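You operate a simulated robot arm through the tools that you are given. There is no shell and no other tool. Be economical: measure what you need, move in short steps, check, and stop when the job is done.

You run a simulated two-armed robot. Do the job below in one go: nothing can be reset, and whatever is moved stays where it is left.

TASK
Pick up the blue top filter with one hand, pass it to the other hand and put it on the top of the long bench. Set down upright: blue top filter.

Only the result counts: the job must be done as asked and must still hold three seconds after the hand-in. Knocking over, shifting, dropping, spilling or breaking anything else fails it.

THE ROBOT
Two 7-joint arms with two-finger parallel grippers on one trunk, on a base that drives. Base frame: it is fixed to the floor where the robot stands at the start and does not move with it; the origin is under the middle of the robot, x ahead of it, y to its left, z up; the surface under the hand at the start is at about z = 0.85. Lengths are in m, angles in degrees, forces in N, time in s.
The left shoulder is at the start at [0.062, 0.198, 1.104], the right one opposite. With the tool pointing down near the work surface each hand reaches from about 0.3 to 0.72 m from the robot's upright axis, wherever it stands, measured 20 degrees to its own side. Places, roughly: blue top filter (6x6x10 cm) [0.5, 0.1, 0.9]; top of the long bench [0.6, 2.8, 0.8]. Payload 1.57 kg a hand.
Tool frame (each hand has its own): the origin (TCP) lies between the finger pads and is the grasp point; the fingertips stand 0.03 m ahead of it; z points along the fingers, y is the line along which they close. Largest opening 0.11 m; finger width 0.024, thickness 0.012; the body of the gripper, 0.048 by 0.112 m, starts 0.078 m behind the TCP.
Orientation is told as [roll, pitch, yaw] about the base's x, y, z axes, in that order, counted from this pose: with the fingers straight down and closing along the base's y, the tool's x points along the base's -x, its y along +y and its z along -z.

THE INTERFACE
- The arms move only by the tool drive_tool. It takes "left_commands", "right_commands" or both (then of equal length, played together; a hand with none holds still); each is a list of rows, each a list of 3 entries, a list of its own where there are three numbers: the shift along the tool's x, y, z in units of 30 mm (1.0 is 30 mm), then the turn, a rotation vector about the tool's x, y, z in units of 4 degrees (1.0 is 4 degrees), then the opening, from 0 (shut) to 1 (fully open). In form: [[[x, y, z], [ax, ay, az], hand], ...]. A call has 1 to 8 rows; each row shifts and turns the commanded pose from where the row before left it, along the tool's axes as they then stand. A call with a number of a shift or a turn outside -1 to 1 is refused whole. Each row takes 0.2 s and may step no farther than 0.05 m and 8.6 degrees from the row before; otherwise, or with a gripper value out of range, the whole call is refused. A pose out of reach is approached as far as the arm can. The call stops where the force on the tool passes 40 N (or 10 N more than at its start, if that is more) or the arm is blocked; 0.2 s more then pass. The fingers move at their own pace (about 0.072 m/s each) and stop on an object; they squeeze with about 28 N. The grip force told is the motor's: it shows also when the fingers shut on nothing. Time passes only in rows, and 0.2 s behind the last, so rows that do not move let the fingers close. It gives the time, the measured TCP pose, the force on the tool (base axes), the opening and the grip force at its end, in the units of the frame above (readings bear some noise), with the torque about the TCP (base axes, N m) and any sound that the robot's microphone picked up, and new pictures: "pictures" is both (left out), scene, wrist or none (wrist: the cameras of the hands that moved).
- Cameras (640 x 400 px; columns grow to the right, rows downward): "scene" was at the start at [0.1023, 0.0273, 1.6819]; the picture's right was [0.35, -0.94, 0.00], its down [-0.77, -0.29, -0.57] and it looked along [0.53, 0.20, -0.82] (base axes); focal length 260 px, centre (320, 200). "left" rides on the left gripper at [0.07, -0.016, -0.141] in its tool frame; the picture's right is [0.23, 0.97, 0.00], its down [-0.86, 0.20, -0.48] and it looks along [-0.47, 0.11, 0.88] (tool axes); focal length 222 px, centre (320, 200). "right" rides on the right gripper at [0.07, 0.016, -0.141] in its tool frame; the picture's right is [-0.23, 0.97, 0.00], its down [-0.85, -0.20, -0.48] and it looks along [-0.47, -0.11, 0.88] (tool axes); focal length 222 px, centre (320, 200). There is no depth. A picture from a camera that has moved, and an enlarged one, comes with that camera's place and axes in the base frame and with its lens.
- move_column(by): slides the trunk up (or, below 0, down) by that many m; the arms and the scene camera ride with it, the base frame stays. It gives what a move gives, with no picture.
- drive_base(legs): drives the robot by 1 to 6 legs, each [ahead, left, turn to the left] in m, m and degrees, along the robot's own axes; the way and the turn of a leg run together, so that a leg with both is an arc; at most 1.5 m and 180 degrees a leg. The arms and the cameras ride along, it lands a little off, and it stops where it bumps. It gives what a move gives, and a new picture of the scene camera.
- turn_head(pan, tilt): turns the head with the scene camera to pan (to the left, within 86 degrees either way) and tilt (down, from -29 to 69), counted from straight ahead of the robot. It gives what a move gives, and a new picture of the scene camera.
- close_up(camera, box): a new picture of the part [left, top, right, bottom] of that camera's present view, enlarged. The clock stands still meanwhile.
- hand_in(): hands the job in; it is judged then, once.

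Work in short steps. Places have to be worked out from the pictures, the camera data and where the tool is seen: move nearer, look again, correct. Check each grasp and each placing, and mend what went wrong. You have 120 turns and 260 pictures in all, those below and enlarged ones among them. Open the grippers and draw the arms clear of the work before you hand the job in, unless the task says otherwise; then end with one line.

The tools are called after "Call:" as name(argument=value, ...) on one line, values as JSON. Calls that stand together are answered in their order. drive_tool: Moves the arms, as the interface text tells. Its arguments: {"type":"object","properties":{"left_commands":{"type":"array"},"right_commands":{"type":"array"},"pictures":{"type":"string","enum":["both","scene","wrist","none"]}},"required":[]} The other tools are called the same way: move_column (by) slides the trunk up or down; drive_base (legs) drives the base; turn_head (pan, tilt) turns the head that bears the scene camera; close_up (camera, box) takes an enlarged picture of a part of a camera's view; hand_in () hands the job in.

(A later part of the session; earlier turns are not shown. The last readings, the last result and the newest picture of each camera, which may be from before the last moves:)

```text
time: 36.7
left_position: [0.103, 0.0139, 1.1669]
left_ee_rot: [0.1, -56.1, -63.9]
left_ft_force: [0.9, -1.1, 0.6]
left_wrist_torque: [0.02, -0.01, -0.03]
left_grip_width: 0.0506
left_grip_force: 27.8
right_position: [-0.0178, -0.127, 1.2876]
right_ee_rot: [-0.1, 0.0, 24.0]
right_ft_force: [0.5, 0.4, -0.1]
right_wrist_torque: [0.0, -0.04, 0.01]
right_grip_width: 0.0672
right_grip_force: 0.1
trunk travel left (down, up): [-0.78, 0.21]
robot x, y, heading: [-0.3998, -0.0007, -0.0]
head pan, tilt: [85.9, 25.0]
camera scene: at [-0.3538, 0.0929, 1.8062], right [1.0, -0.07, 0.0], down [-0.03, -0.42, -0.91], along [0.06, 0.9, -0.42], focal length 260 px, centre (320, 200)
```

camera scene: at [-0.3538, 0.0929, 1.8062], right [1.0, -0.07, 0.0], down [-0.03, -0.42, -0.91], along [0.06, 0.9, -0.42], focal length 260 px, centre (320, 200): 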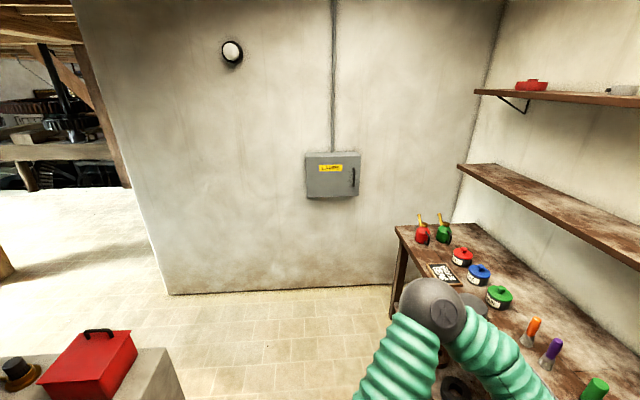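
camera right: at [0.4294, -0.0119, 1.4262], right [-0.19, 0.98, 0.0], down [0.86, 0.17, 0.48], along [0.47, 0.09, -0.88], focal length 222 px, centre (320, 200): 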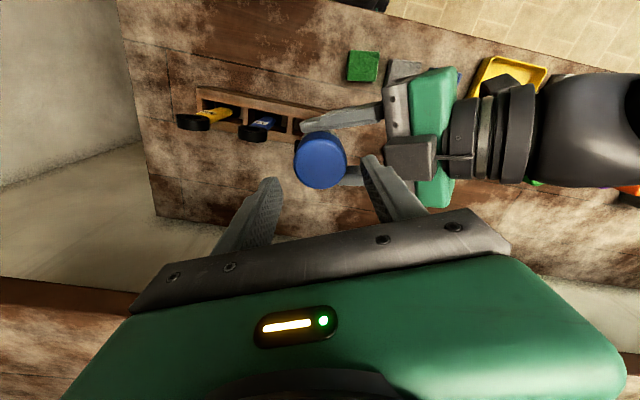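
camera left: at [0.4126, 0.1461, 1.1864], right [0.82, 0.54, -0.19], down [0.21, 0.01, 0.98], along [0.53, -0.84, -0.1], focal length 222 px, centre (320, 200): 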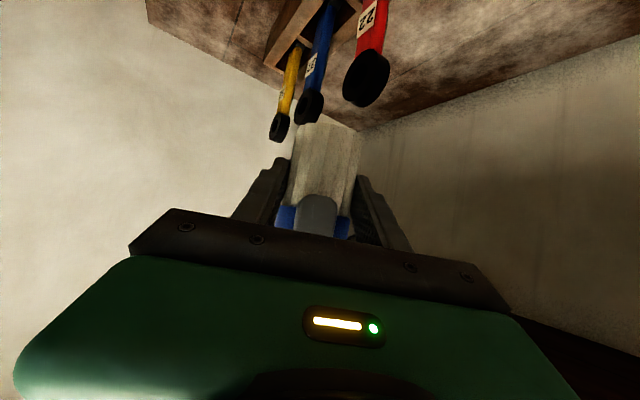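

There is a grey cabinet with a red toolbox behind on the left. I'll turn 90° to the left in place, where there is room, and survey the route.

Call:
drive_base(legs=[[0, 0, 90]])

Call:
turn_head(pan=40, tilt=30)

Call:
turn_head(pan=86, tilt=30)

```text
time: 41.0
left_position: [-0.4339, 0.4961, 1.1679]
left_ee_rot: [0.1, -56.2, 28.8]
left_ft_force: [0.2, -0.7, -1.1]
left_wrist_torque: [-0.06, 0.01, -0.02]
left_grip_width: 0.0506
left_grip_force: 27.9
right_position: [-0.287, 0.3839, 1.2866]
right_ee_rot: [0.0, 0.0, 116.9]
right_ft_force: [-0.3, 0.3, 0.3]
right_wrist_torque: [0.02, 0.01, 0.0]
right_grip_width: 0.0669
right_grip_force: 0.2
trunk travel left (down, up): [-0.78, 0.21]
robot x, y, heading: [-0.3953, -0.0049, 93.1]
head pan, tilt: [85.9, 25.0]
camera scene: at [-0.4884, 0.0349, 1.8062], right [0.02, 1.0, 0.0], down [0.42, -0.01, -0.91], along [-0.91, 0.02, -0.42], focal length 260 px, centre (320, 200)
```

scene: 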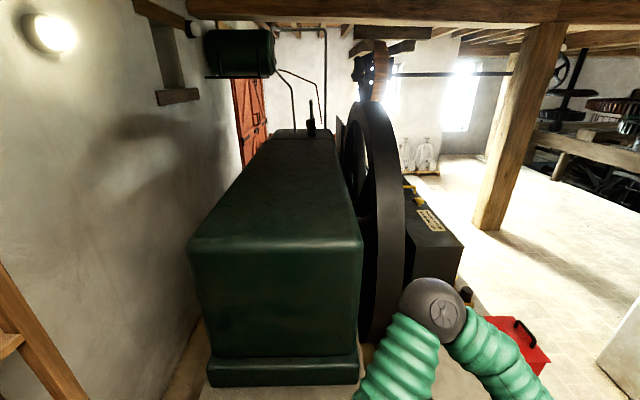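

```text
time: 42.1
left_position: [-0.435, 0.4949, 1.1677]
left_ee_rot: [0.0, -56.2, 28.8]
left_ft_force: [0.5, 0.7, -0.2]
left_wrist_torque: [-0.02, 0.03, 0.01]
left_grip_width: 0.0506
left_grip_force: 28.5
right_position: [-0.2875, 0.3822, 1.2879]
right_ee_rot: [-0.1, -0.1, 116.9]
right_ft_force: [0.3, -0.2, -0.2]
right_wrist_torque: [0.01, -0.02, 0.01]
right_grip_width: 0.067
right_grip_force: 0.2
trunk travel left (down, up): [-0.78, 0.21]
robot x, y, heading: [-0.3918, -0.0025, 92.7]
head pan, tilt: [40.0, 30.0]
camera scene: at [-0.4582, 0.0992, 1.7982], right [0.73, 0.68, 0.0], down [0.34, -0.37, -0.87], along [-0.59, 0.63, -0.5], focal length 260 px, centre (320, 200)
```

scene: 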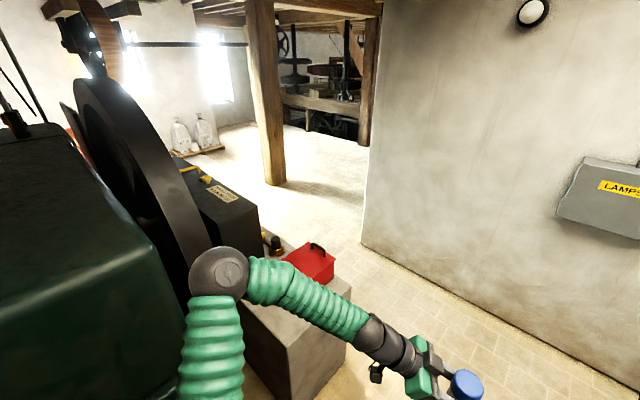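

```text
time: 43.2
left_position: [-0.4349, 0.4945, 1.1664]
left_ee_rot: [0.1, -56.1, 28.7]
left_ft_force: [-0.3, -0.3, -0.7]
left_wrist_torque: [-0.02, 0.02, 0.01]
left_grip_width: 0.0505
left_grip_force: 28.2
right_position: [-0.2867, 0.3823, 1.2882]
right_ee_rot: [-0.1, -0.1, 116.8]
right_ft_force: [0.1, -0.6, -0.6]
right_wrist_torque: [-0.05, 0.05, -0.04]
right_grip_width: 0.0671
right_grip_force: 0.0
trunk travel left (down, up): [-0.78, 0.21]
robot x, y, heading: [-0.394, -0.0001, 93.0]
head pan, tilt: [85.9, 30.0]
camera scene: at [-0.487, 0.0349, 1.7982], right [0.02, 1.0, 0.0], down [0.5, -0.01, -0.87], along [-0.87, 0.02, -0.5], focal length 260 px, centre (320, 200)
```

scene: 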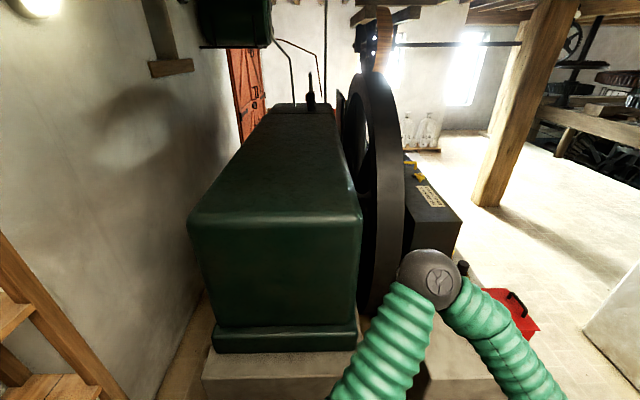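

The clear route runs along the corridor between the machine plinth (corner near (−1.06, 1.0), 0.56 m high) and the partition. I'll go forward 1 m, turn to face −x, and sidestep to y ≈ 1.42.

Call:
drive_base(legs=[[0, 0, -3], [1.0, 0, 0], [0, 0, 88], [0, -0.42, 0]])

Call:
turn_head(pan=0, tilt=30)

```text
time: 54.8
left_position: [-0.8822, 1.3956, 1.1671]
left_ee_rot: [0.1, -56.3, 115.1]
left_ft_force: [-0.1, 0.2, -1.3]
left_wrist_torque: [-0.02, 0.0, -0.01]
left_grip_width: 0.0506
left_grip_force: 27.5
right_position: [-0.7603, 1.5329, 1.2883]
right_ee_rot: [-0.2, 0.0, -156.8]
right_ft_force: [-0.1, 0.1, -0.2]
right_wrist_torque: [0.04, -0.01, 0.0]
right_grip_width: 0.0671
right_grip_force: 0.1
trunk travel left (down, up): [-0.78, 0.21]
robot x, y, heading: [-0.3843, 1.4029, 179.3]
head pan, tilt: [85.9, 30.0]
camera scene: at [-0.4244, 1.3083, 1.798], right [-1.0, 0.08, 0.0], down [0.04, 0.5, -0.86], along [-0.07, -0.86, -0.5], focal length 260 px, centre (320, 200)
```

scene: 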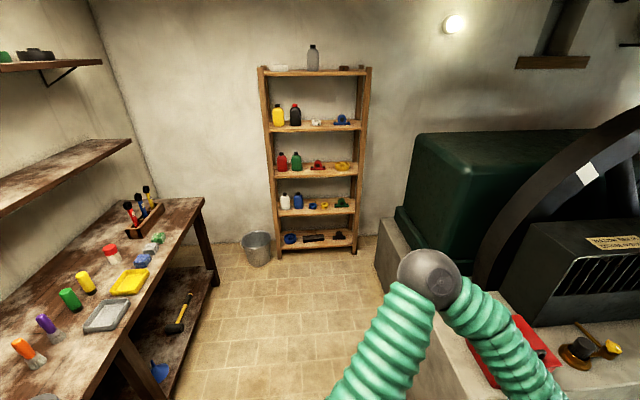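

```text
time: 56.4
left_position: [-0.8804, 1.3985, 1.1671]
left_ee_rot: [0.1, -56.1, 115.0]
left_ft_force: [-0.9, -0.1, -1.5]
left_wrist_torque: [-0.02, -0.01, 0.01]
left_grip_width: 0.0507
left_grip_force: 28.2
right_position: [-0.7584, 1.5365, 1.2877]
right_ee_rot: [0.0, -0.2, -156.7]
right_ft_force: [-0.1, 0.2, 0.0]
right_wrist_torque: [0.0, -0.01, 0.04]
right_grip_width: 0.0669
right_grip_force: 0.1
trunk travel left (down, up): [-0.78, 0.21]
robot x, y, heading: [-0.3842, 1.4045, 179.2]
head pan, tilt: [0.0, 30.0]
camera scene: at [-0.5073, 1.4048, 1.7981], right [0.01, 1.0, 0.0], down [0.5, -0.01, -0.87], along [-0.86, 0.01, -0.5], focal length 260 px, centre (320, 200)
```

scene: 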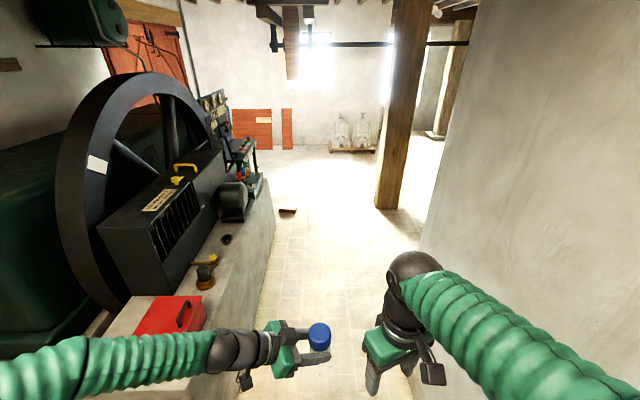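

The corridor is clear. I'll drive forward 1.85 m past the wall end, turn right 90°, and look.

Call:
drive_base(legs=[[1.3, 0, 0], [0.6, 0, 0], [0, 0, -90]])

Call:
turn_head(pan=-50, tilt=25)

```text
time: 69.6
left_position: [-2.2702, 1.946, 1.1667]
left_ee_rot: [0.2, -56.2, 24.8]
left_ft_force: [-0.1, -0.6, -1.3]
left_wrist_torque: [-0.02, 0.01, -0.01]
left_grip_width: 0.0507
left_grip_force: 27.5
right_position: [-2.1306, 1.8231, 1.2879]
right_ee_rot: [-0.1, -0.2, 113.0]
right_ft_force: [0.4, 0.4, -0.3]
right_wrist_torque: [-0.02, -0.02, -0.01]
right_grip_width: 0.067
right_grip_force: 0.1
trunk travel left (down, up): [-0.78, 0.21]
robot x, y, heading: [-2.2662, 1.4475, 89.0]
head pan, tilt: [0.0, 30.0]
camera scene: at [-2.2631, 1.5731, 1.7981], right [1.0, -0.02, 0.0], down [-0.01, -0.5, -0.87], along [0.01, 0.86, -0.5], focal length 260 px, centre (320, 200)
```

scene: 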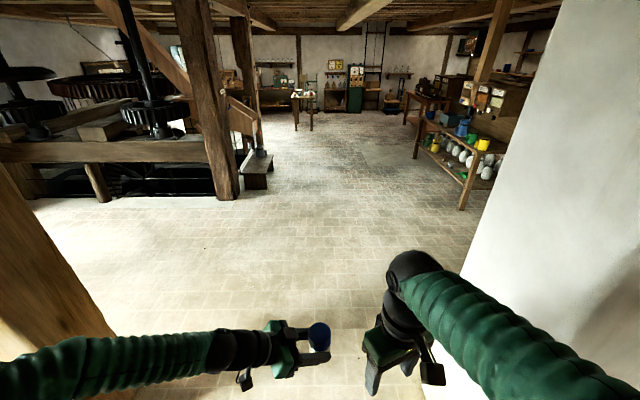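

```text
time: 70.8
left_position: [-2.2687, 1.945, 1.1681]
left_ee_rot: [0.2, -56.1, 24.8]
left_ft_force: [-0.7, 0.0, -0.1]
left_wrist_torque: [-0.01, 0.03, 0.02]
left_grip_width: 0.0507
left_grip_force: 27.7
right_position: [-2.1317, 1.8213, 1.2873]
right_ee_rot: [-0.2, -0.1, 113.0]
right_ft_force: [-0.4, 1.4, -0.3]
right_wrist_torque: [-0.01, 0.0, 0.02]
right_grip_width: 0.0672
right_grip_force: 0.0
trunk travel left (down, up): [-0.78, 0.21]
robot x, y, heading: [-2.2655, 1.4511, 89.3]
head pan, tilt: [-50.0, 25.0]
camera scene: at [-2.1927, 1.5408, 1.8062], right [0.63, -0.78, 0.0], down [-0.33, -0.27, -0.91], along [0.7, 0.57, -0.42], focal length 260 px, centre (320, 200)
```

scene: 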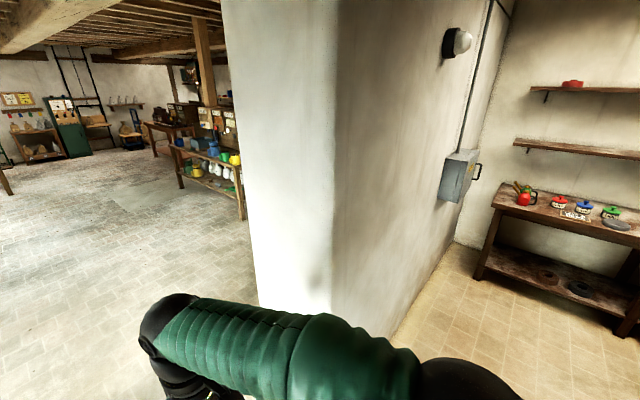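

The way into the next room is clear. I'll drive ahead 1.4 m and look right toward the listed bench position.

Call:
drive_base(legs=[[1.4, 0, 0]])

Call:
turn_head(pan=-75, tilt=20)

```text
time: 77.9
left_position: [-2.2483, 3.3644, 1.1679]
left_ee_rot: [0.3, -56.2, 24.7]
left_ft_force: [0.0, -0.3, -1.8]
left_wrist_torque: [-0.06, 0.01, 0.0]
left_grip_width: 0.0505
left_grip_force: 27.7
right_position: [-2.1093, 3.2405, 1.288]
right_ee_rot: [-0.1, -0.2, 113.1]
right_ft_force: [-0.5, 0.4, 0.1]
right_wrist_torque: [-0.02, 0.02, 0.05]
right_grip_width: 0.0673
right_grip_force: 0.1
trunk travel left (down, up): [-0.78, 0.21]
robot x, y, heading: [-2.2419, 2.8673, 89.0]
head pan, tilt: [-50.0, 25.0]
camera scene: at [-2.17, 2.9597, 1.8063], right [0.63, -0.78, 0.0], down [-0.33, -0.27, -0.91], along [0.7, 0.57, -0.42], focal length 260 px, centre (320, 200)
```

scene: 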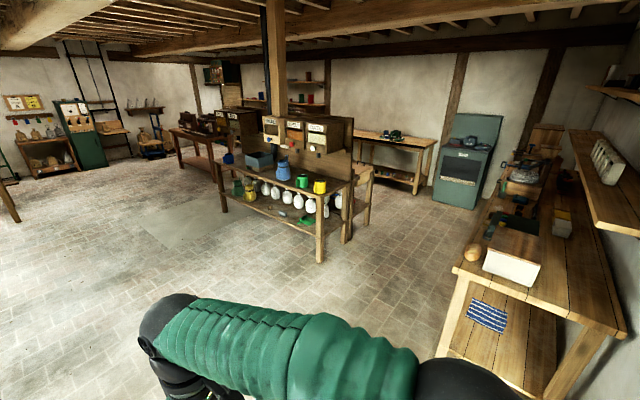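

```text
time: 78.8
left_position: [-2.2471, 3.365, 1.1675]
left_ee_rot: [0.3, -56.1, 24.7]
left_ft_force: [-0.4, 0.4, -0.1]
left_wrist_torque: [0.01, -0.01, 0.01]
left_grip_width: 0.0511
left_grip_force: 28.1
right_position: [-2.1093, 3.242, 1.2879]
right_ee_rot: [-0.1, -0.2, 113.1]
right_ft_force: [0.1, 0.0, -0.3]
right_wrist_torque: [0.02, 0.01, 0.01]
right_grip_width: 0.0668
right_grip_force: 0.0
trunk travel left (down, up): [-0.78, 0.21]
robot x, y, heading: [-2.238, 2.8748, 89.1]
head pan, tilt: [-75.0, 20.0]
camera scene: at [-2.151, 2.9259, 1.8143], right [0.24, -0.97, 0.0], down [-0.33, -0.09, -0.94], along [0.91, 0.23, -0.34], focal length 260 px, centre (320, 200)
```

scene: 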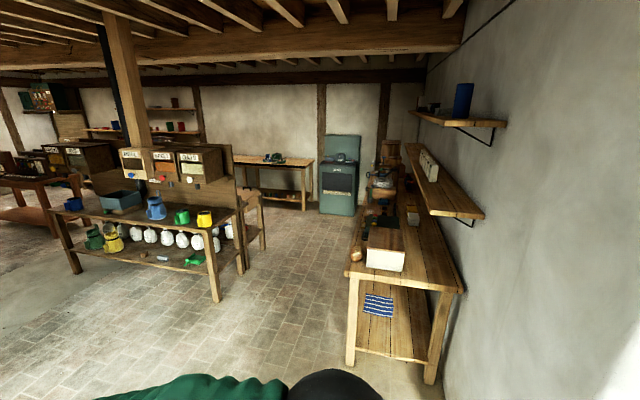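

That is the long bench along the partition's far side, with its near end at x ≈ −0.8, y 2.42–3.07, top z ≈ 0.8. I'll turn to face it and approach to inspect the free space.

Call:
drive_base(legs=[[0, 0, -89], [0.5, 0, 0]])

Call:
turn_head(pan=-10, tilt=40)

```text
time: 85.5
left_position: [-1.2448, 2.9046, 1.1689]
left_ee_rot: [0.5, -56.2, -63.2]
left_ft_force: [-0.2, 0.3, -0.3]
left_wrist_torque: [-0.01, -0.01, -0.02]
left_grip_width: 0.0504
left_grip_force: 28.3
right_position: [-1.3628, 2.7621, 1.2897]
right_ee_rot: [-0.3, -0.2, 25.3]
right_ft_force: [-0.4, 0.4, 0.3]
right_wrist_torque: [-0.04, 0.0, 0.01]
right_grip_width: 0.0672
right_grip_force: 0.0
trunk travel left (down, up): [-0.78, 0.21]
robot x, y, heading: [-1.7403, 2.8845, 1.5]
head pan, tilt: [-75.0, 20.0]
camera scene: at [-1.6794, 2.7943, 1.8145], right [-0.96, -0.28, 0.0], down [-0.1, 0.33, -0.94], along [0.26, -0.9, -0.34], focal length 260 px, centre (320, 200)
```

scene: 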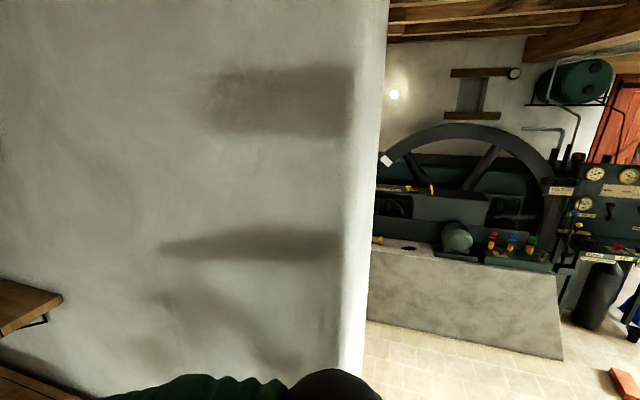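

```text
time: 86.8
left_position: [-1.2434, 2.9046, 1.1687]
left_ee_rot: [0.4, -56.2, -63.3]
left_ft_force: [-0.2, 0.1, -1.5]
left_wrist_torque: [-0.02, -0.02, 0.01]
left_grip_width: 0.0506
left_grip_force: 28.3
right_position: [-1.3609, 2.7618, 1.2883]
right_ee_rot: [-0.1, -0.2, 25.2]
right_ft_force: [0.2, 0.1, 0.7]
right_wrist_torque: [0.0, 0.01, -0.02]
right_grip_width: 0.0669
right_grip_force: 0.0
trunk travel left (down, up): [-0.78, 0.21]
robot x, y, heading: [-1.7361, 2.8801, 0.9]
head pan, tilt: [-10.0, 40.0]
camera scene: at [-1.6182, 2.8705, 1.7828], right [-0.15, -0.99, 0.0], down [-0.64, 0.1, -0.77], along [0.76, -0.12, -0.64], focal length 260 px, centre (320, 200)
```

scene: 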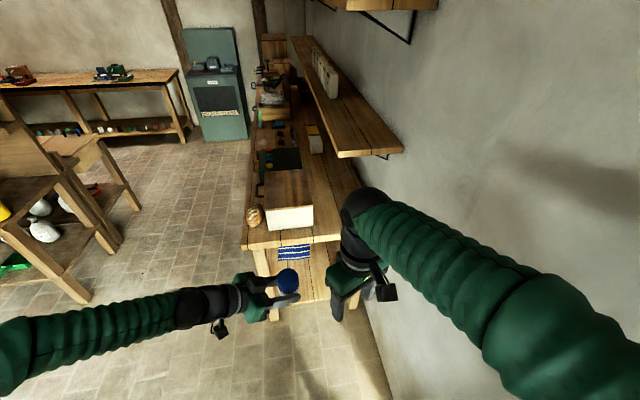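

The bench's near end is at x ≈ −0.735, with a box on the front half and free space at about (−0.62, 2.60) beside it. To set down there the left hand should point forward, so I'll yaw it about the vertical while it is still in free air.

Call:
drive_tool(left_commands=[[[0, 0, 0], [-0.829, 0, -0.559], 0], [[0, 0, 0], [-0.829, 0, -0.559], 0], [[0, 0, 0], [-0.829, 0, -0.559], 0], [[0, 0, 0], [-0.829, 0, -0.559], 0], [[0, 0, 0], [-0.829, 0, -0.559], 0], [[0, 0, 0], [-0.829, 0, -0.559], 0], [[0, 0, 0], [-0.829, 0, -0.559], 0], [[0, 0, 0], [-0.829, 0, -0.559], 0]], pictures="scene")

```text
time: 88.6
left_position: [-1.2422, 2.9028, 1.1686]
left_ee_rot: [0.2, -56.1, -30.8]
left_ft_force: [0.4, 0.4, -1.2]
left_wrist_torque: [0.03, -0.01, 0.02]
left_grip_width: 0.0507
left_grip_force: 27.9
right_position: [-1.3615, 2.7613, 1.2879]
right_ee_rot: [-0.1, -0.2, 25.1]
right_ft_force: [0.7, -0.8, -0.2]
right_wrist_torque: [0.0, -0.02, -0.03]
right_grip_width: 0.0672
right_grip_force: 0.1
trunk travel left (down, up): [-0.78, 0.21]
robot x, y, heading: [-1.7361, 2.8816, 1.0]
head pan, tilt: [-10.0, 40.0]
camera scene: at [-1.6181, 2.8692, 1.7828], right [-0.15, -0.99, 0.0], down [-0.64, 0.1, -0.76], along [0.76, -0.12, -0.64], focal length 260 px, centre (320, 200)
```

scene: 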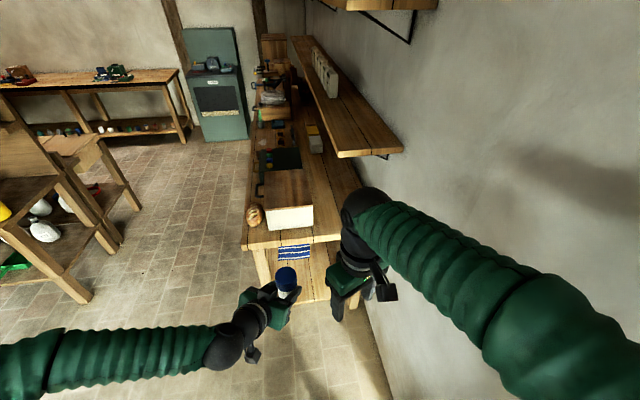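

Call:
drive_tool(left_commands=[[[0, 0, 0.4], [-0.829, 0, -0.559], 0], [[0, 0, 0.4], [-0.829, 0, -0.559], 0], [[0, 0, 0.4], [-0.829, 0, -0.559], 0], [[0, 0, 0.4], [-0.829, 0, -0.559], 0], [[0, 0, 0.4], [-0.829, 0, -0.559], 0], [[0, 0, 0], [-0.829, 0, -0.559], 0], [[0, 0, 0], [-0.829, 0, -0.559], 0], [[0, 0, 0], [-0.829, 0, -0.559], 0]], pictures="scene")

```text
time: 90.4
left_position: [-1.1973, 2.8831, 1.1345]
left_ee_rot: [0.0, -56.3, 1.3]
left_ft_force: [0.1, -0.5, -1.2]
left_wrist_torque: [-0.03, 0.01, 0.0]
left_grip_width: 0.0508
left_grip_force: 27.7
right_position: [-1.3599, 2.7596, 1.2883]
right_ee_rot: [0.0, -0.3, 25.3]
right_ft_force: [-0.4, 0.9, -0.5]
right_wrist_torque: [0.01, -0.01, 0.02]
right_grip_width: 0.0671
right_grip_force: 0.0
trunk travel left (down, up): [-0.78, 0.21]
robot x, y, heading: [-1.7363, 2.8825, 1.1]
head pan, tilt: [-10.0, 40.0]
camera scene: at [-1.6174, 2.8679, 1.7827], right [-0.15, -0.99, 0.0], down [-0.64, 0.1, -0.76], along [0.76, -0.12, -0.64], focal length 260 px, centre (320, 200)
```

scene: 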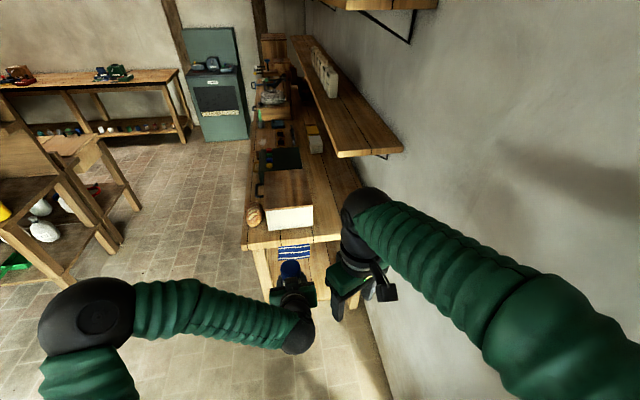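

The filter is upright and the hand points forward. I'll check the right elbow's clearance to the wall before approaching.

Call:
turn_head(pan=-60, tilt=45)

Call:
turn_head(pan=-20, tilt=30)

Call:
close_up(camera="scene", box=[180, 150, 420, 300])

```text
time: 91.6
left_position: [-1.1978, 2.8831, 1.1349]
left_ee_rot: [0.1, -56.2, 1.2]
left_ft_force: [0.0, -0.9, -0.1]
left_wrist_torque: [-0.02, -0.02, 0.0]
left_grip_width: 0.0505
left_grip_force: 28.4
right_position: [-1.3595, 2.7606, 1.2883]
right_ee_rot: [-0.1, -0.2, 25.2]
right_ft_force: [0.2, 0.8, 0.8]
right_wrist_torque: [0.01, -0.03, 0.04]
right_grip_width: 0.067
right_grip_force: 0.0
trunk travel left (down, up): [-0.78, 0.21]
robot x, y, heading: [-1.7385, 2.8831, 1.3]
head pan, tilt: [-60.0, 45.0]
camera scene: at [-1.6596, 2.8125, 1.7756], right [-0.85, -0.52, 0.0], down [-0.37, 0.6, -0.71], along [0.37, -0.6, -0.71], focal length 260 px, centre (320, 200)
```

scene: 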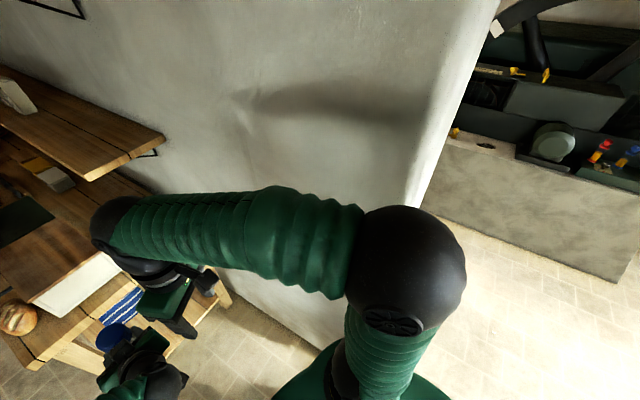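

```text
time: 92.7
left_position: [-1.1973, 2.8842, 1.1351]
left_ee_rot: [-0.1, -56.3, 1.2]
left_ft_force: [-0.4, -0.4, -1.0]
left_wrist_torque: [0.0, 0.05, -0.03]
left_grip_width: 0.0507
left_grip_force: 28.0
right_position: [-1.3604, 2.76, 1.288]
right_ee_rot: [-0.1, -0.1, 25.2]
right_ft_force: [0.3, -0.3, -1.0]
right_wrist_torque: [-0.01, 0.0, 0.0]
right_grip_width: 0.0672
right_grip_force: 0.1
trunk travel left (down, up): [-0.78, 0.21]
robot x, y, heading: [-1.7398, 2.8846, 1.0]
head pan, tilt: [-20.0, 30.0]
camera scene: at [-1.6163, 2.8529, 1.7981], right [-0.32, -0.95, 0.0], down [-0.48, 0.16, -0.86], along [0.82, -0.28, -0.5], focal length 260 px, centre (320, 200)
```

scene: 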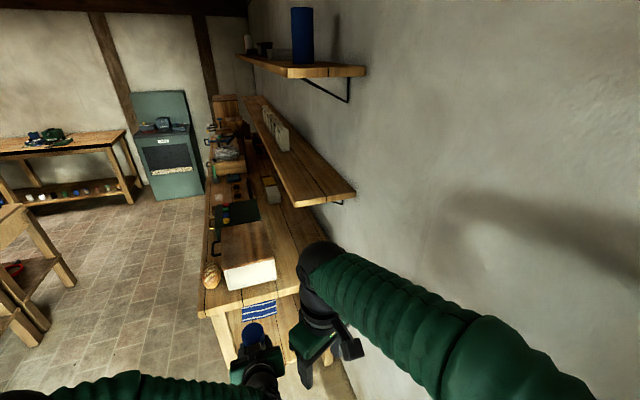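

```text
2.67 times, centred on (300, 225) of scene
camera zoom: at [-1.6163, 2.8529, 1.7981], right [-0.32, -0.95, 0.0], down [-0.48, 0.16, -0.86], along [0.82, -0.28, -0.5], focal length 693 px, centre (373, 133)
```

zoom: 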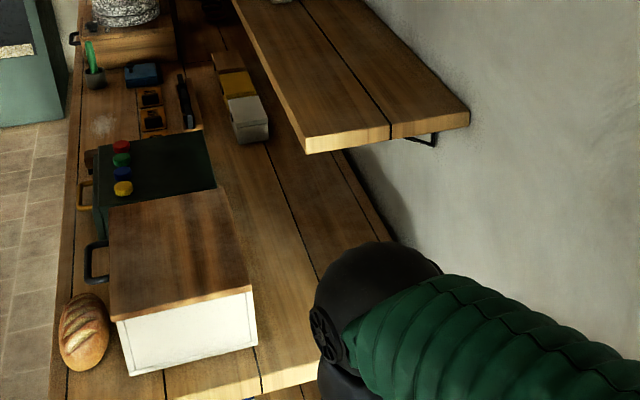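

The free strip is on the wall side of the box, around (−0.64, 2.62), below a shelf at z ≈ 1.27. I'll tuck the right arm back and up, and lower the left hand to about z 0.95 while still away from the bench.

Call:
drive_tool(left_commands=[[[0.73, -0.78, 0.76], [0, 0, 0], 0], [[0.73, -0.78, 0.76], [0, 0, 0], 0], [[0.73, -0.78, 0.76], [0, 0, 0], 0], [[0.73, -0.78, 0.76], [0, 0, 0], 0], [[0.73, -0.78, 0.76], [0, 0, 0], 0], [[0.73, -0.78, 0.76], [0, 0, 0], 0]], right_commands=[[[0.78, -0.11, -0.67], [0, 0, 0], 0.6], [[0.78, -0.11, -0.67], [0, 0, 0], 0.6], [[0.78, -0.11, -0.67], [0, 0, 0], 0.6], [[0.78, -0.11, -0.67], [0, 0, 0], 0.6], [[0, 0, 0], [0, 0, 0], 0.6], [[0, 0, 0], [0, 0, 0], 0.6]], pictures="scene")

Call:
turn_head(pan=-60, tilt=50)

Call:
turn_head(pan=10, tilt=50)

```text
time: 94.1
left_position: [-1.1473, 2.748, 0.9558]
left_ee_rot: [-0.1, -56.6, 2.3]
left_ft_force: [-0.4, 0.1, -0.7]
left_wrist_torque: [-0.02, 0.06, -0.02]
left_grip_width: 0.0507
left_grip_force: 27.7
right_position: [-1.4217, 2.7155, 1.3485]
right_ee_rot: [0.2, -0.2, 25.3]
right_ft_force: [1.0, -0.6, 0.1]
right_wrist_torque: [-0.01, -0.02, 0.0]
right_grip_width: 0.0658
right_grip_force: 0.0
right hand out of reach, approached as far as the arm can: row 4
trunk travel left (down, up): [-0.78, 0.21]
robot x, y, heading: [-1.7368, 2.8823, 1.3]
head pan, tilt: [-20.0, 30.0]
camera scene: at [-1.616, 2.8489, 1.8011], right [-0.32, -0.95, 0.0], down [-0.48, 0.16, -0.86], along [0.82, -0.28, -0.5], focal length 260 px, centre (320, 200)
```

scene: 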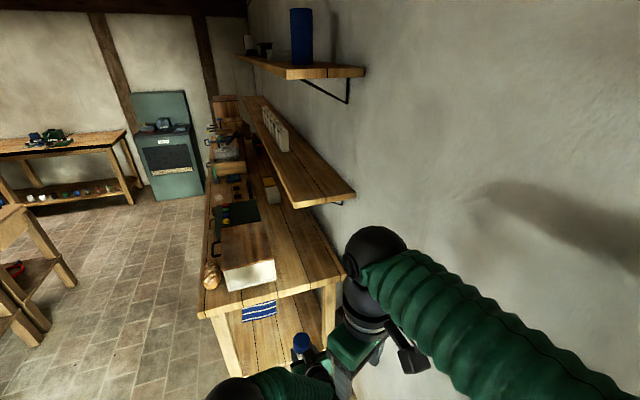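

```text
time: 95.1
left_position: [-1.1483, 2.7476, 0.9524]
left_ee_rot: [-0.2, -56.5, 2.1]
left_ft_force: [0.4, -0.2, -0.8]
left_wrist_torque: [0.0, -0.01, -0.02]
left_grip_width: 0.0507
left_grip_force: 28.1
right_position: [-1.4213, 2.7176, 1.3455]
right_ee_rot: [0.0, -0.3, 25.2]
right_ft_force: [-0.1, -0.1, 0.9]
right_wrist_torque: [0.01, -0.03, 0.01]
right_grip_width: 0.0661
right_grip_force: 0.1
trunk travel left (down, up): [-0.78, 0.21]
robot x, y, heading: [-1.7384, 2.8853, 1.2]
head pan, tilt: [-60.0, 50.0]
camera scene: at [-1.6621, 2.8142, 1.7684], right [-0.85, -0.52, 0.0], down [-0.4, 0.66, -0.64], along [0.33, -0.55, -0.77], focal length 260 px, centre (320, 200)
```

scene: 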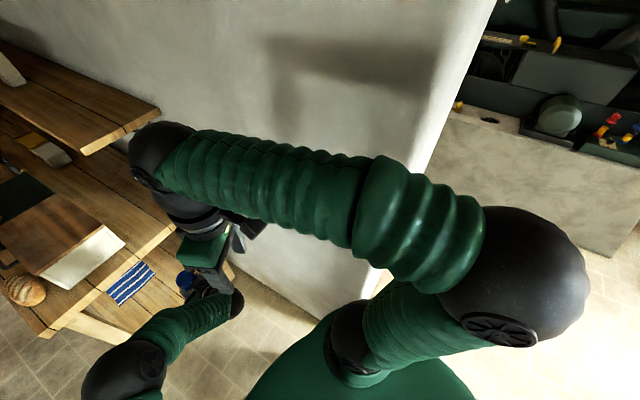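

```text
time: 96.5
left_position: [-1.1501, 2.7493, 0.9487]
left_ee_rot: [0.1, -56.2, 1.7]
left_ft_force: [-0.1, 0.1, -1.1]
left_wrist_torque: [0.01, 0.0, 0.02]
left_grip_width: 0.0506
left_grip_force: 27.9
right_position: [-1.4218, 2.7178, 1.3455]
right_ee_rot: [0.0, -0.2, 25.2]
right_ft_force: [1.0, 0.3, 0.1]
right_wrist_torque: [-0.02, 0.03, 0.02]
right_grip_width: 0.0661
right_grip_force: 0.0
trunk travel left (down, up): [-0.78, 0.21]
robot x, y, heading: [-1.7386, 2.8834, 1.3]
head pan, tilt: [10.0, 50.0]
camera scene: at [-1.6264, 2.8951, 1.7681], right [0.19, -0.98, 0.0], down [-0.75, -0.15, -0.64], along [0.63, 0.13, -0.77], focal length 260 px, centre (320, 200)
```

scene: 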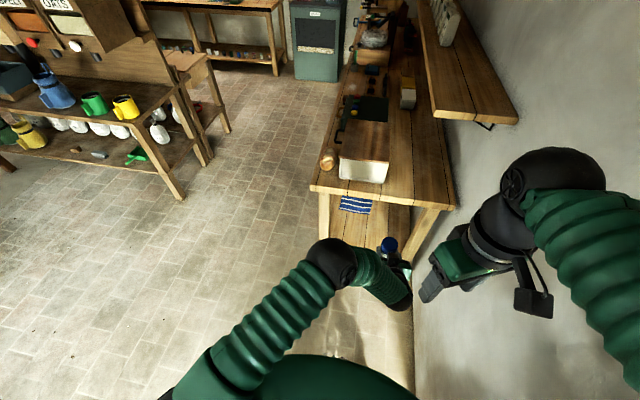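

The left elbow is nicely inboard now. I'll turn 21° right first, sidestep left, then move ahead to a standoff with the filter still short of the bench end.

Call:
drive_base(legs=[[0, 0, -21.3], [0, 0.25, 0], [0.34, 0, 0]])

Call:
turn_head(pan=-5, tilt=50)

```text
time: 101.3
left_position: [-0.8417, 2.6605, 0.9515]
left_ee_rot: [0.2, -56.5, -19.4]
left_ft_force: [0.7, -1.5, -1.0]
left_wrist_torque: [0.02, 0.02, 0.04]
left_grip_width: 0.0505
left_grip_force: 28.1
right_position: [-1.1069, 2.7277, 1.3457]
right_ee_rot: [0.0, -0.3, 4.2]
right_ft_force: [-0.6, -0.7, -0.5]
right_wrist_torque: [0.02, 0.03, 0.01]
right_grip_width: 0.066
right_grip_force: 0.1
trunk travel left (down, up): [-0.78, 0.21]
robot x, y, heading: [-1.3408, 2.9973, -19.8]
head pan, tilt: [10.0, 50.0]
camera scene: at [-1.2367, 2.9679, 1.769], right [-0.17, -0.99, 0.0], down [-0.75, 0.13, -0.64], along [0.63, -0.11, -0.77], focal length 260 px, centre (320, 200)
```

scene: 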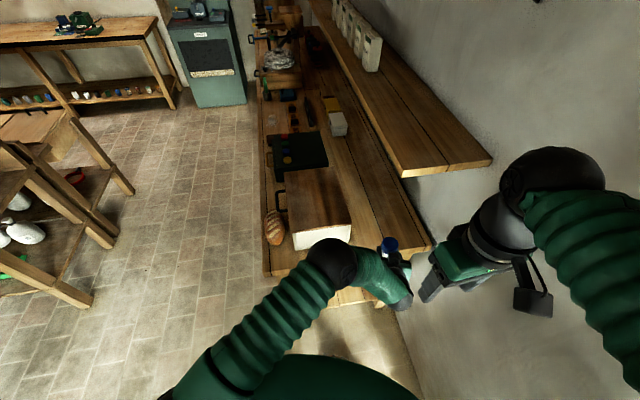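

```text
time: 102.0
left_position: [-0.8366, 2.6638, 0.9501]
left_ee_rot: [0.0, -56.3, -18.8]
left_ft_force: [-0.1, -0.1, -1.1]
left_wrist_torque: [0.0, 0.01, -0.03]
left_grip_width: 0.0504
left_grip_force: 27.8
right_position: [-1.1045, 2.7305, 1.3462]
right_ee_rot: [0.0, -0.2, 4.0]
right_ft_force: [0.9, -0.1, -0.1]
right_wrist_torque: [0.05, -0.01, -0.01]
right_grip_width: 0.0657
right_grip_force: 0.1
trunk travel left (down, up): [-0.78, 0.21]
robot x, y, heading: [-1.3425, 3.0001, -19.8]
head pan, tilt: [-5.0, 50.0]
camera scene: at [-1.2381, 2.9498, 1.7687], right [-0.42, -0.91, 0.0], down [-0.7, 0.32, -0.64], along [0.58, -0.27, -0.77], focal length 260 px, centre (320, 200)
```

scene: 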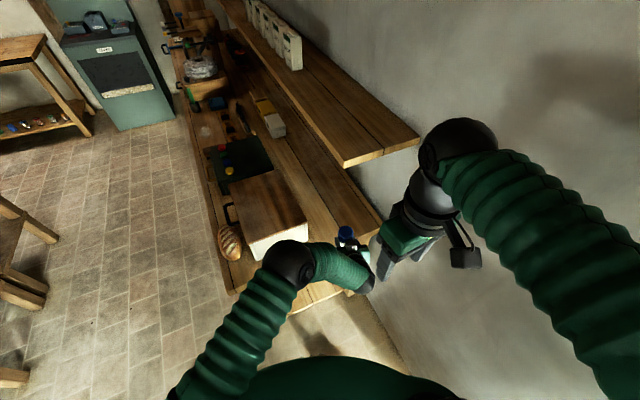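

Everything lines up: the remaining offset to (−0.65, 2.60) lies along the hand's pointing direction. I'll drive ahead 0.12 m.

Call:
drive_base(legs=[[0.12, 0, 0]])

Call:
close_up(camera="scene", box=[220, 120, 460, 320])

Call:
close_up(camera="left", box=[0, 0, 640, 400])

```text
time: 103.3
left_position: [-0.721, 2.6246, 0.9542]
left_ee_rot: [-0.3, -56.6, -18.5]
left_ft_force: [0.1, -0.4, -2.2]
left_wrist_torque: [0.02, 0.02, 0.05]
left_grip_width: 0.0507
left_grip_force: 27.7
right_position: [-0.9905, 2.6926, 1.3463]
right_ee_rot: [-0.1, -0.2, 4.4]
right_ft_force: [0.6, -1.1, -0.2]
right_wrist_torque: [0.0, 0.01, 0.0]
right_grip_width: 0.066
right_grip_force: 0.0
trunk travel left (down, up): [-0.78, 0.21]
robot x, y, heading: [-1.2243, 2.9521, -19.7]
head pan, tilt: [-5.0, 50.0]
camera scene: at [-1.1265, 2.9132, 1.7692], right [-0.42, -0.91, 0.0], down [-0.69, 0.32, -0.64], along [0.59, -0.27, -0.77], focal length 260 px, centre (320, 200)
```

scene: 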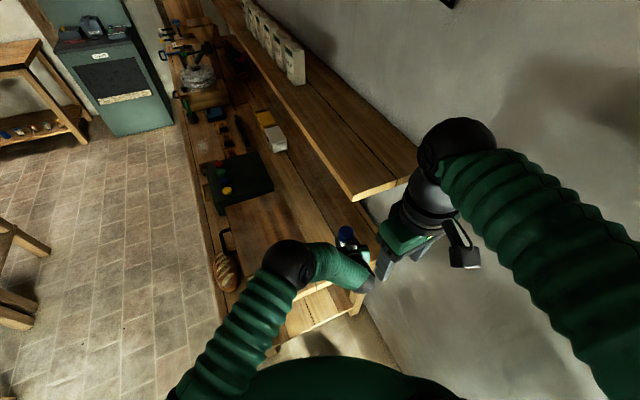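

```text
2.00 times, centred on (340, 220) of scene
camera zoom: at [-1.1265, 2.9132, 1.7692], right [-0.42, -0.91, 0.0], down [-0.69, 0.32, -0.64], along [0.59, -0.27, -0.77], focal length 520 px, centre (280, 160)
```

zoom: 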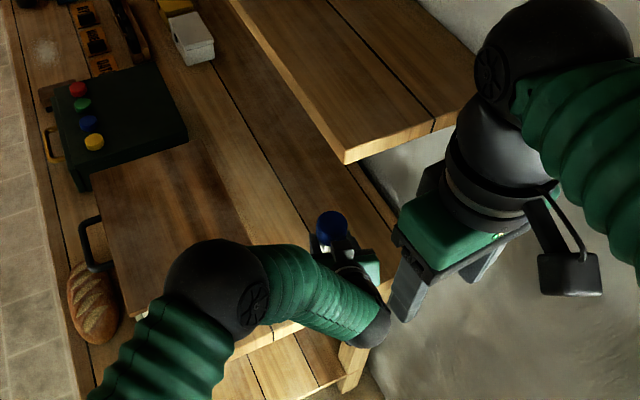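

```text
1.00 times, centred on (320, 200) of left (not enlarged: the box is as wide or as high as the picture)
camera zoom: at [-0.8748, 2.6598, 0.972], right [0.2, 0.96, -0.19], down [0.13, 0.17, 0.98], along [0.97, -0.22, -0.1], focal length 222 px, centre (320, 200)
```

zoom: 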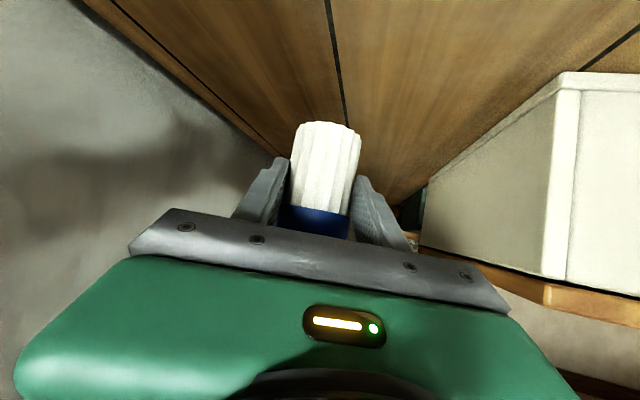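

The strip beside the box is clear. I'll advance 65 mm horizontally and then lower 80 mm.

Call:
drive_tool(left_commands=[[[-0.6, 0, 0.9], [0, 0, 0], 0], [[-0.6, 0, 0.9], [0, 0, 0], 0], [[0.74, 0, 0.5], [0, 0, 0], 0], [[0.74, 0, 0.5], [0, 0, 0], 0], [[0.74, 0, 0.5], [0, 0, 0], 0], [[0, 0, 0], [0, 0, 0], 0]], pictures="both")

```text
time: 104.9
left_position: [-0.6187, 2.624, 0.8878]
left_ee_rot: [-1.6, -57.7, -13.9]
left_ft_force: [-4.2, 3.6, 15.1]
left_wrist_torque: [0.46, 0.16, 0.1]
left_grip_width: 0.0508
left_grip_force: 28.3
right_position: [-0.9859, 2.6917, 1.3446]
right_ee_rot: [0.0, 0.0, 4.4]
right_ft_force: [-0.1, -0.7, -0.1]
right_wrist_torque: [0.01, 0.03, 0.0]
right_grip_width: 0.066
right_grip_force: 0.0
trunk travel left (down, up): [-0.78, 0.21]
robot x, y, heading: [-1.2241, 2.9543, -19.6]
head pan, tilt: [-5.0, 50.0]
stopped in row 6 (left hand): the arm was blocked; the commanded pose is now the measured one
camera scene: at [-1.1199, 2.9111, 1.7666], right [-0.42, -0.91, 0.0], down [-0.7, 0.32, -0.64], along [0.58, -0.27, -0.77], focal length 260 px, centre (320, 200)
camera left: at [-0.7743, 2.6496, 0.9033], right [0.14, 0.97, -0.21], down [0.1, 0.19, 0.98], along [0.98, -0.16, -0.07], focal length 222 px, centre (320, 200)
```

scene: 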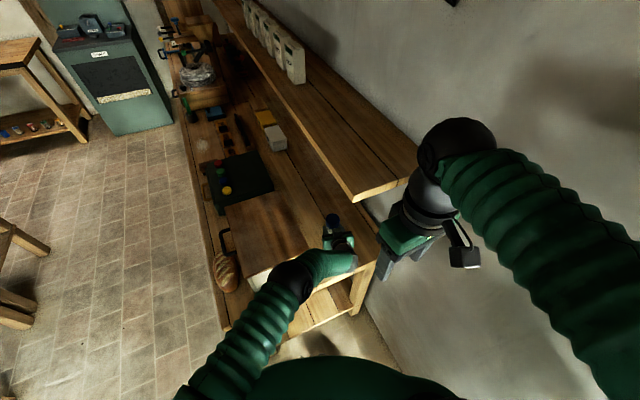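
left: 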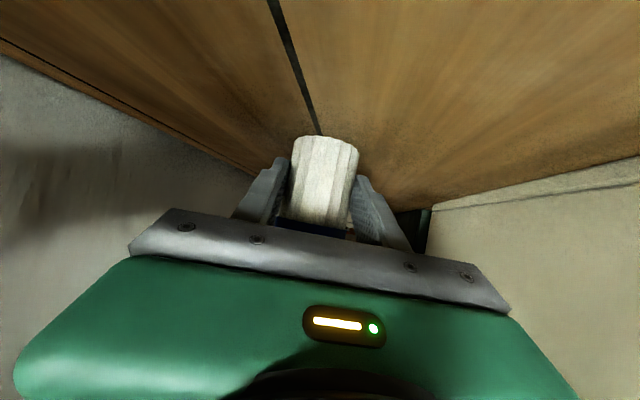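

The bench top seems to be at about z 0.843, because the filter's base is already pressing on it with 15 N. I'll ease up a few millimetres and straighten the small pitch and yaw drift.

Call:
drive_tool(left_commands=[[[-0.12, 0, -0.08], [0, 0, 0], 0], [[0, 0, 0], [0, 0, 0], 0]], pictures="wrist")

Call:
close_up(camera="scene", box=[260, 180, 400, 300])

```text
time: 105.5
left_position: [-0.6252, 2.6244, 0.8882]
left_ee_rot: [-0.9, -57.5, -14.7]
left_ft_force: [3.8, -2.2, 16.4]
left_wrist_torque: [0.13, -0.52, -0.09]
left_grip_width: 0.051
left_grip_force: 28.0
right_position: [-0.9891, 2.6918, 1.345]
right_ee_rot: [-0.1, -0.1, 4.3]
right_ft_force: [0.1, 0.2, -0.3]
right_wrist_torque: [0.01, 0.0, 0.01]
right_grip_width: 0.066
right_grip_force: 0.1
trunk travel left (down, up): [-0.78, 0.21]
robot x, y, heading: [-1.2224, 2.9558, -19.3]
head pan, tilt: [-5.0, 50.0]
camera left: at [-0.7802, 2.6517, 0.904], right [0.14, 0.97, -0.2], down [0.11, 0.19, 0.98], along [0.98, -0.16, -0.08], focal length 222 px, centre (320, 200)
```

left: 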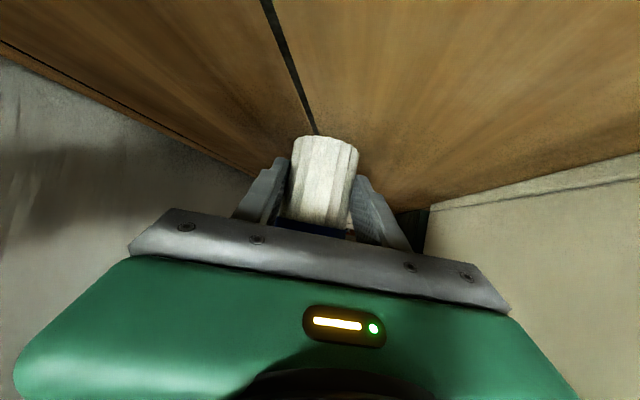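

```text
3.33 times, centred on (330, 240) of scene
camera zoom: at [-1.1241, 2.9127, 1.767], right [-0.42, -0.91, 0.0], down [-0.7, 0.32, -0.64], along [0.58, -0.27, -0.77], focal length 866 px, centre (287, 67)
```

zoom: 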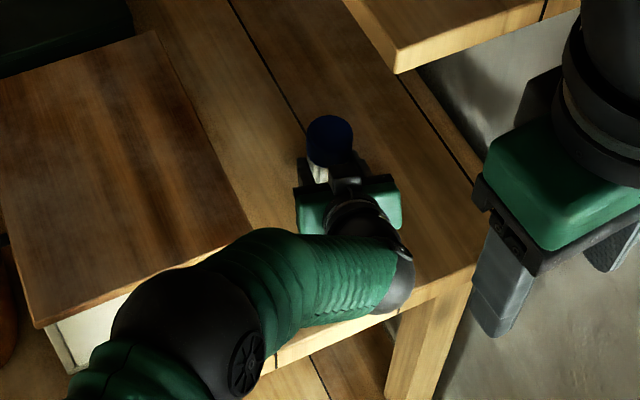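

The forearm may be touching the box corner, given the sideways drift. I'll lift 30 mm and check forces and geometry again.

Call:
drive_tool(left_commands=[[[-0.42, 0, -0.28], [0, 0, 0], 0], [[-0.42, 0, -0.28], [0, 0, 0], 0], [[0, 0, 0], [0, 0, 0], 0]], pictures="wrist")

Call:
turn_head(pan=10, tilt=60)

```text
time: 106.3
left_position: [-0.6278, 2.6197, 0.9216]
left_ee_rot: [-1.2, -57.5, -15.1]
left_ft_force: [-0.6, -0.3, -0.7]
left_wrist_torque: [0.03, 0.04, -0.03]
left_grip_width: 0.0507
left_grip_force: 28.4
right_position: [-0.9879, 2.6918, 1.3464]
right_ee_rot: [-0.1, 0.0, 4.4]
right_ft_force: [-0.1, -0.2, 0.5]
right_wrist_torque: [-0.01, -0.01, 0.02]
right_grip_width: 0.0658
right_grip_force: 0.0
trunk travel left (down, up): [-0.78, 0.21]
robot x, y, heading: [-1.2267, 2.9553, -19.7]
head pan, tilt: [-5.0, 50.0]
camera left: at [-0.7832, 2.6493, 0.938], right [0.15, 0.97, -0.2], down [0.11, 0.19, 0.98], along [0.98, -0.17, -0.08], focal length 222 px, centre (320, 200)
```

left: 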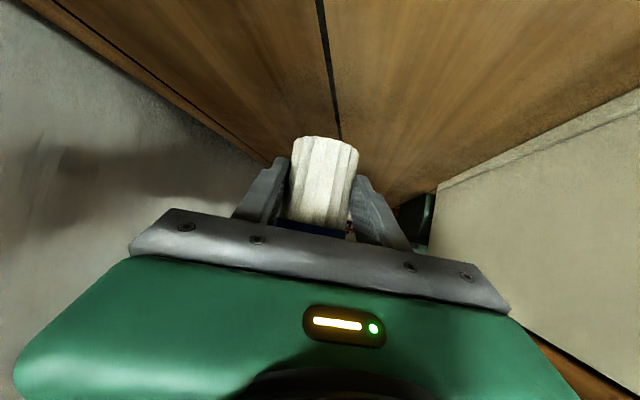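

```text
time: 107.1
left_position: [-0.6279, 2.622, 0.9207]
left_ee_rot: [-1.2, -57.4, -15.0]
left_ft_force: [-1.0, 0.3, -2.7]
left_wrist_torque: [0.03, 0.02, -0.02]
left_grip_width: 0.0509
left_grip_force: 27.6
right_position: [-0.9873, 2.691, 1.3467]
right_ee_rot: [-0.1, 0.0, 4.3]
right_ft_force: [-0.1, -0.2, -0.2]
right_wrist_torque: [-0.02, 0.01, 0.02]
right_grip_width: 0.0663
right_grip_force: 0.1
trunk travel left (down, up): [-0.78, 0.21]
robot x, y, heading: [-1.224, 2.9591, -19.5]
head pan, tilt: [10.0, 60.0]
camera scene: at [-1.1246, 2.9315, 1.7566], right [-0.17, -0.99, 0.0], down [-0.85, 0.15, -0.5], along [0.49, -0.08, -0.87], focal length 260 px, centre (320, 200)
```

scene: 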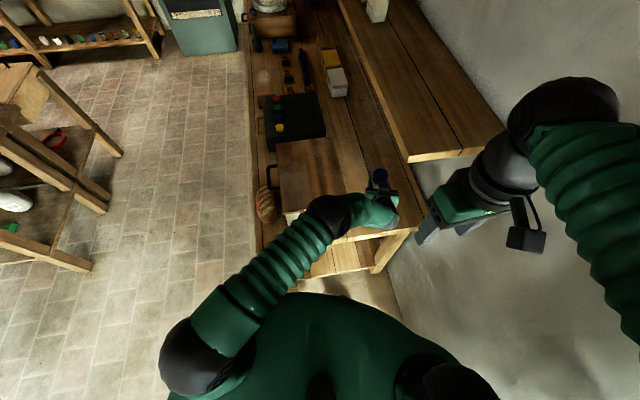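

The filter touched the bench, which is therefore at about z 0.85, and slid up slightly in the grip. The elbow is high and clear of the box. I'll lower again slowly, stopping at light contact.

Call:
drive_tool(left_commands=[[[0.33, 0, 0.22], [0, 0, 0], 0], [[0.25, 0, 0.17], [0, 0, 0], 0], [[0.12, 0, 0.08], [0, 0, 0], 0], [[0, 0, 0], [0, 0, 0], 0]], pictures="none")

```text
time: 108.1
left_position: [-0.6214, 2.6254, 0.8978]
left_ee_rot: [-1.4, -57.5, -14.2]
left_ft_force: [0.1, 0.4, -1.1]
left_wrist_torque: [-0.02, 0.02, -0.01]
left_grip_width: 0.0506
left_grip_force: 27.7
right_position: [-0.9869, 2.691, 1.3463]
right_ee_rot: [-0.2, -0.1, 4.3]
right_ft_force: [0.3, -1.3, -0.5]
right_wrist_torque: [0.02, 0.01, -0.01]
right_grip_width: 0.066
right_grip_force: 0.0
trunk travel left (down, up): [-0.78, 0.21]
robot x, y, heading: [-1.2232, 2.9543, -19.5]
head pan, tilt: [10.0, 60.0]
```

Lowering with the arm drifts slightly because a joint is near its limit. I'll use the trunk for the last bit of descent instead.

Call:
move_column(by=-0.006)

```text
time: 108.6
left_position: [-0.6227, 2.626, 0.8893]
left_ee_rot: [-1.4, -57.5, -14.5]
left_ft_force: [-0.4, -0.6, -1.8]
left_wrist_torque: [0.03, 0.04, 0.04]
left_grip_width: 0.0507
left_grip_force: 27.4
right_position: [-0.9877, 2.691, 1.3399]
right_ee_rot: [-0.2, -0.1, 4.3]
right_ft_force: [-0.1, 0.8, 0.4]
right_wrist_torque: [-0.01, 0.02, 0.0]
right_grip_width: 0.066
right_grip_force: 0.0
trunk travel left (down, up): [-0.774, 0.216]
robot x, y, heading: [-1.2203, 2.9565, -19.5]
head pan, tilt: [10.0, 60.0]
```

Call:
move_column(by=-0.004)

```text
time: 109.2
left_position: [-0.6216, 2.6242, 0.8889]
left_ee_rot: [-1.4, -57.6, -14.4]
left_ft_force: [0.7, -0.6, 2.3]
left_wrist_torque: [0.05, -0.05, -0.06]
left_grip_width: 0.0504
left_grip_force: 28.1
right_position: [-0.9882, 2.6915, 1.3363]
right_ee_rot: [-0.1, -0.1, 4.2]
right_ft_force: [0.9, 0.7, 0.4]
right_wrist_torque: [-0.01, 0.01, -0.02]
right_grip_width: 0.0662
right_grip_force: 0.1
trunk travel left (down, up): [-0.77, 0.22]
robot x, y, heading: [-1.2227, 2.9583, -19.7]
head pan, tilt: [10.0, 60.0]
```

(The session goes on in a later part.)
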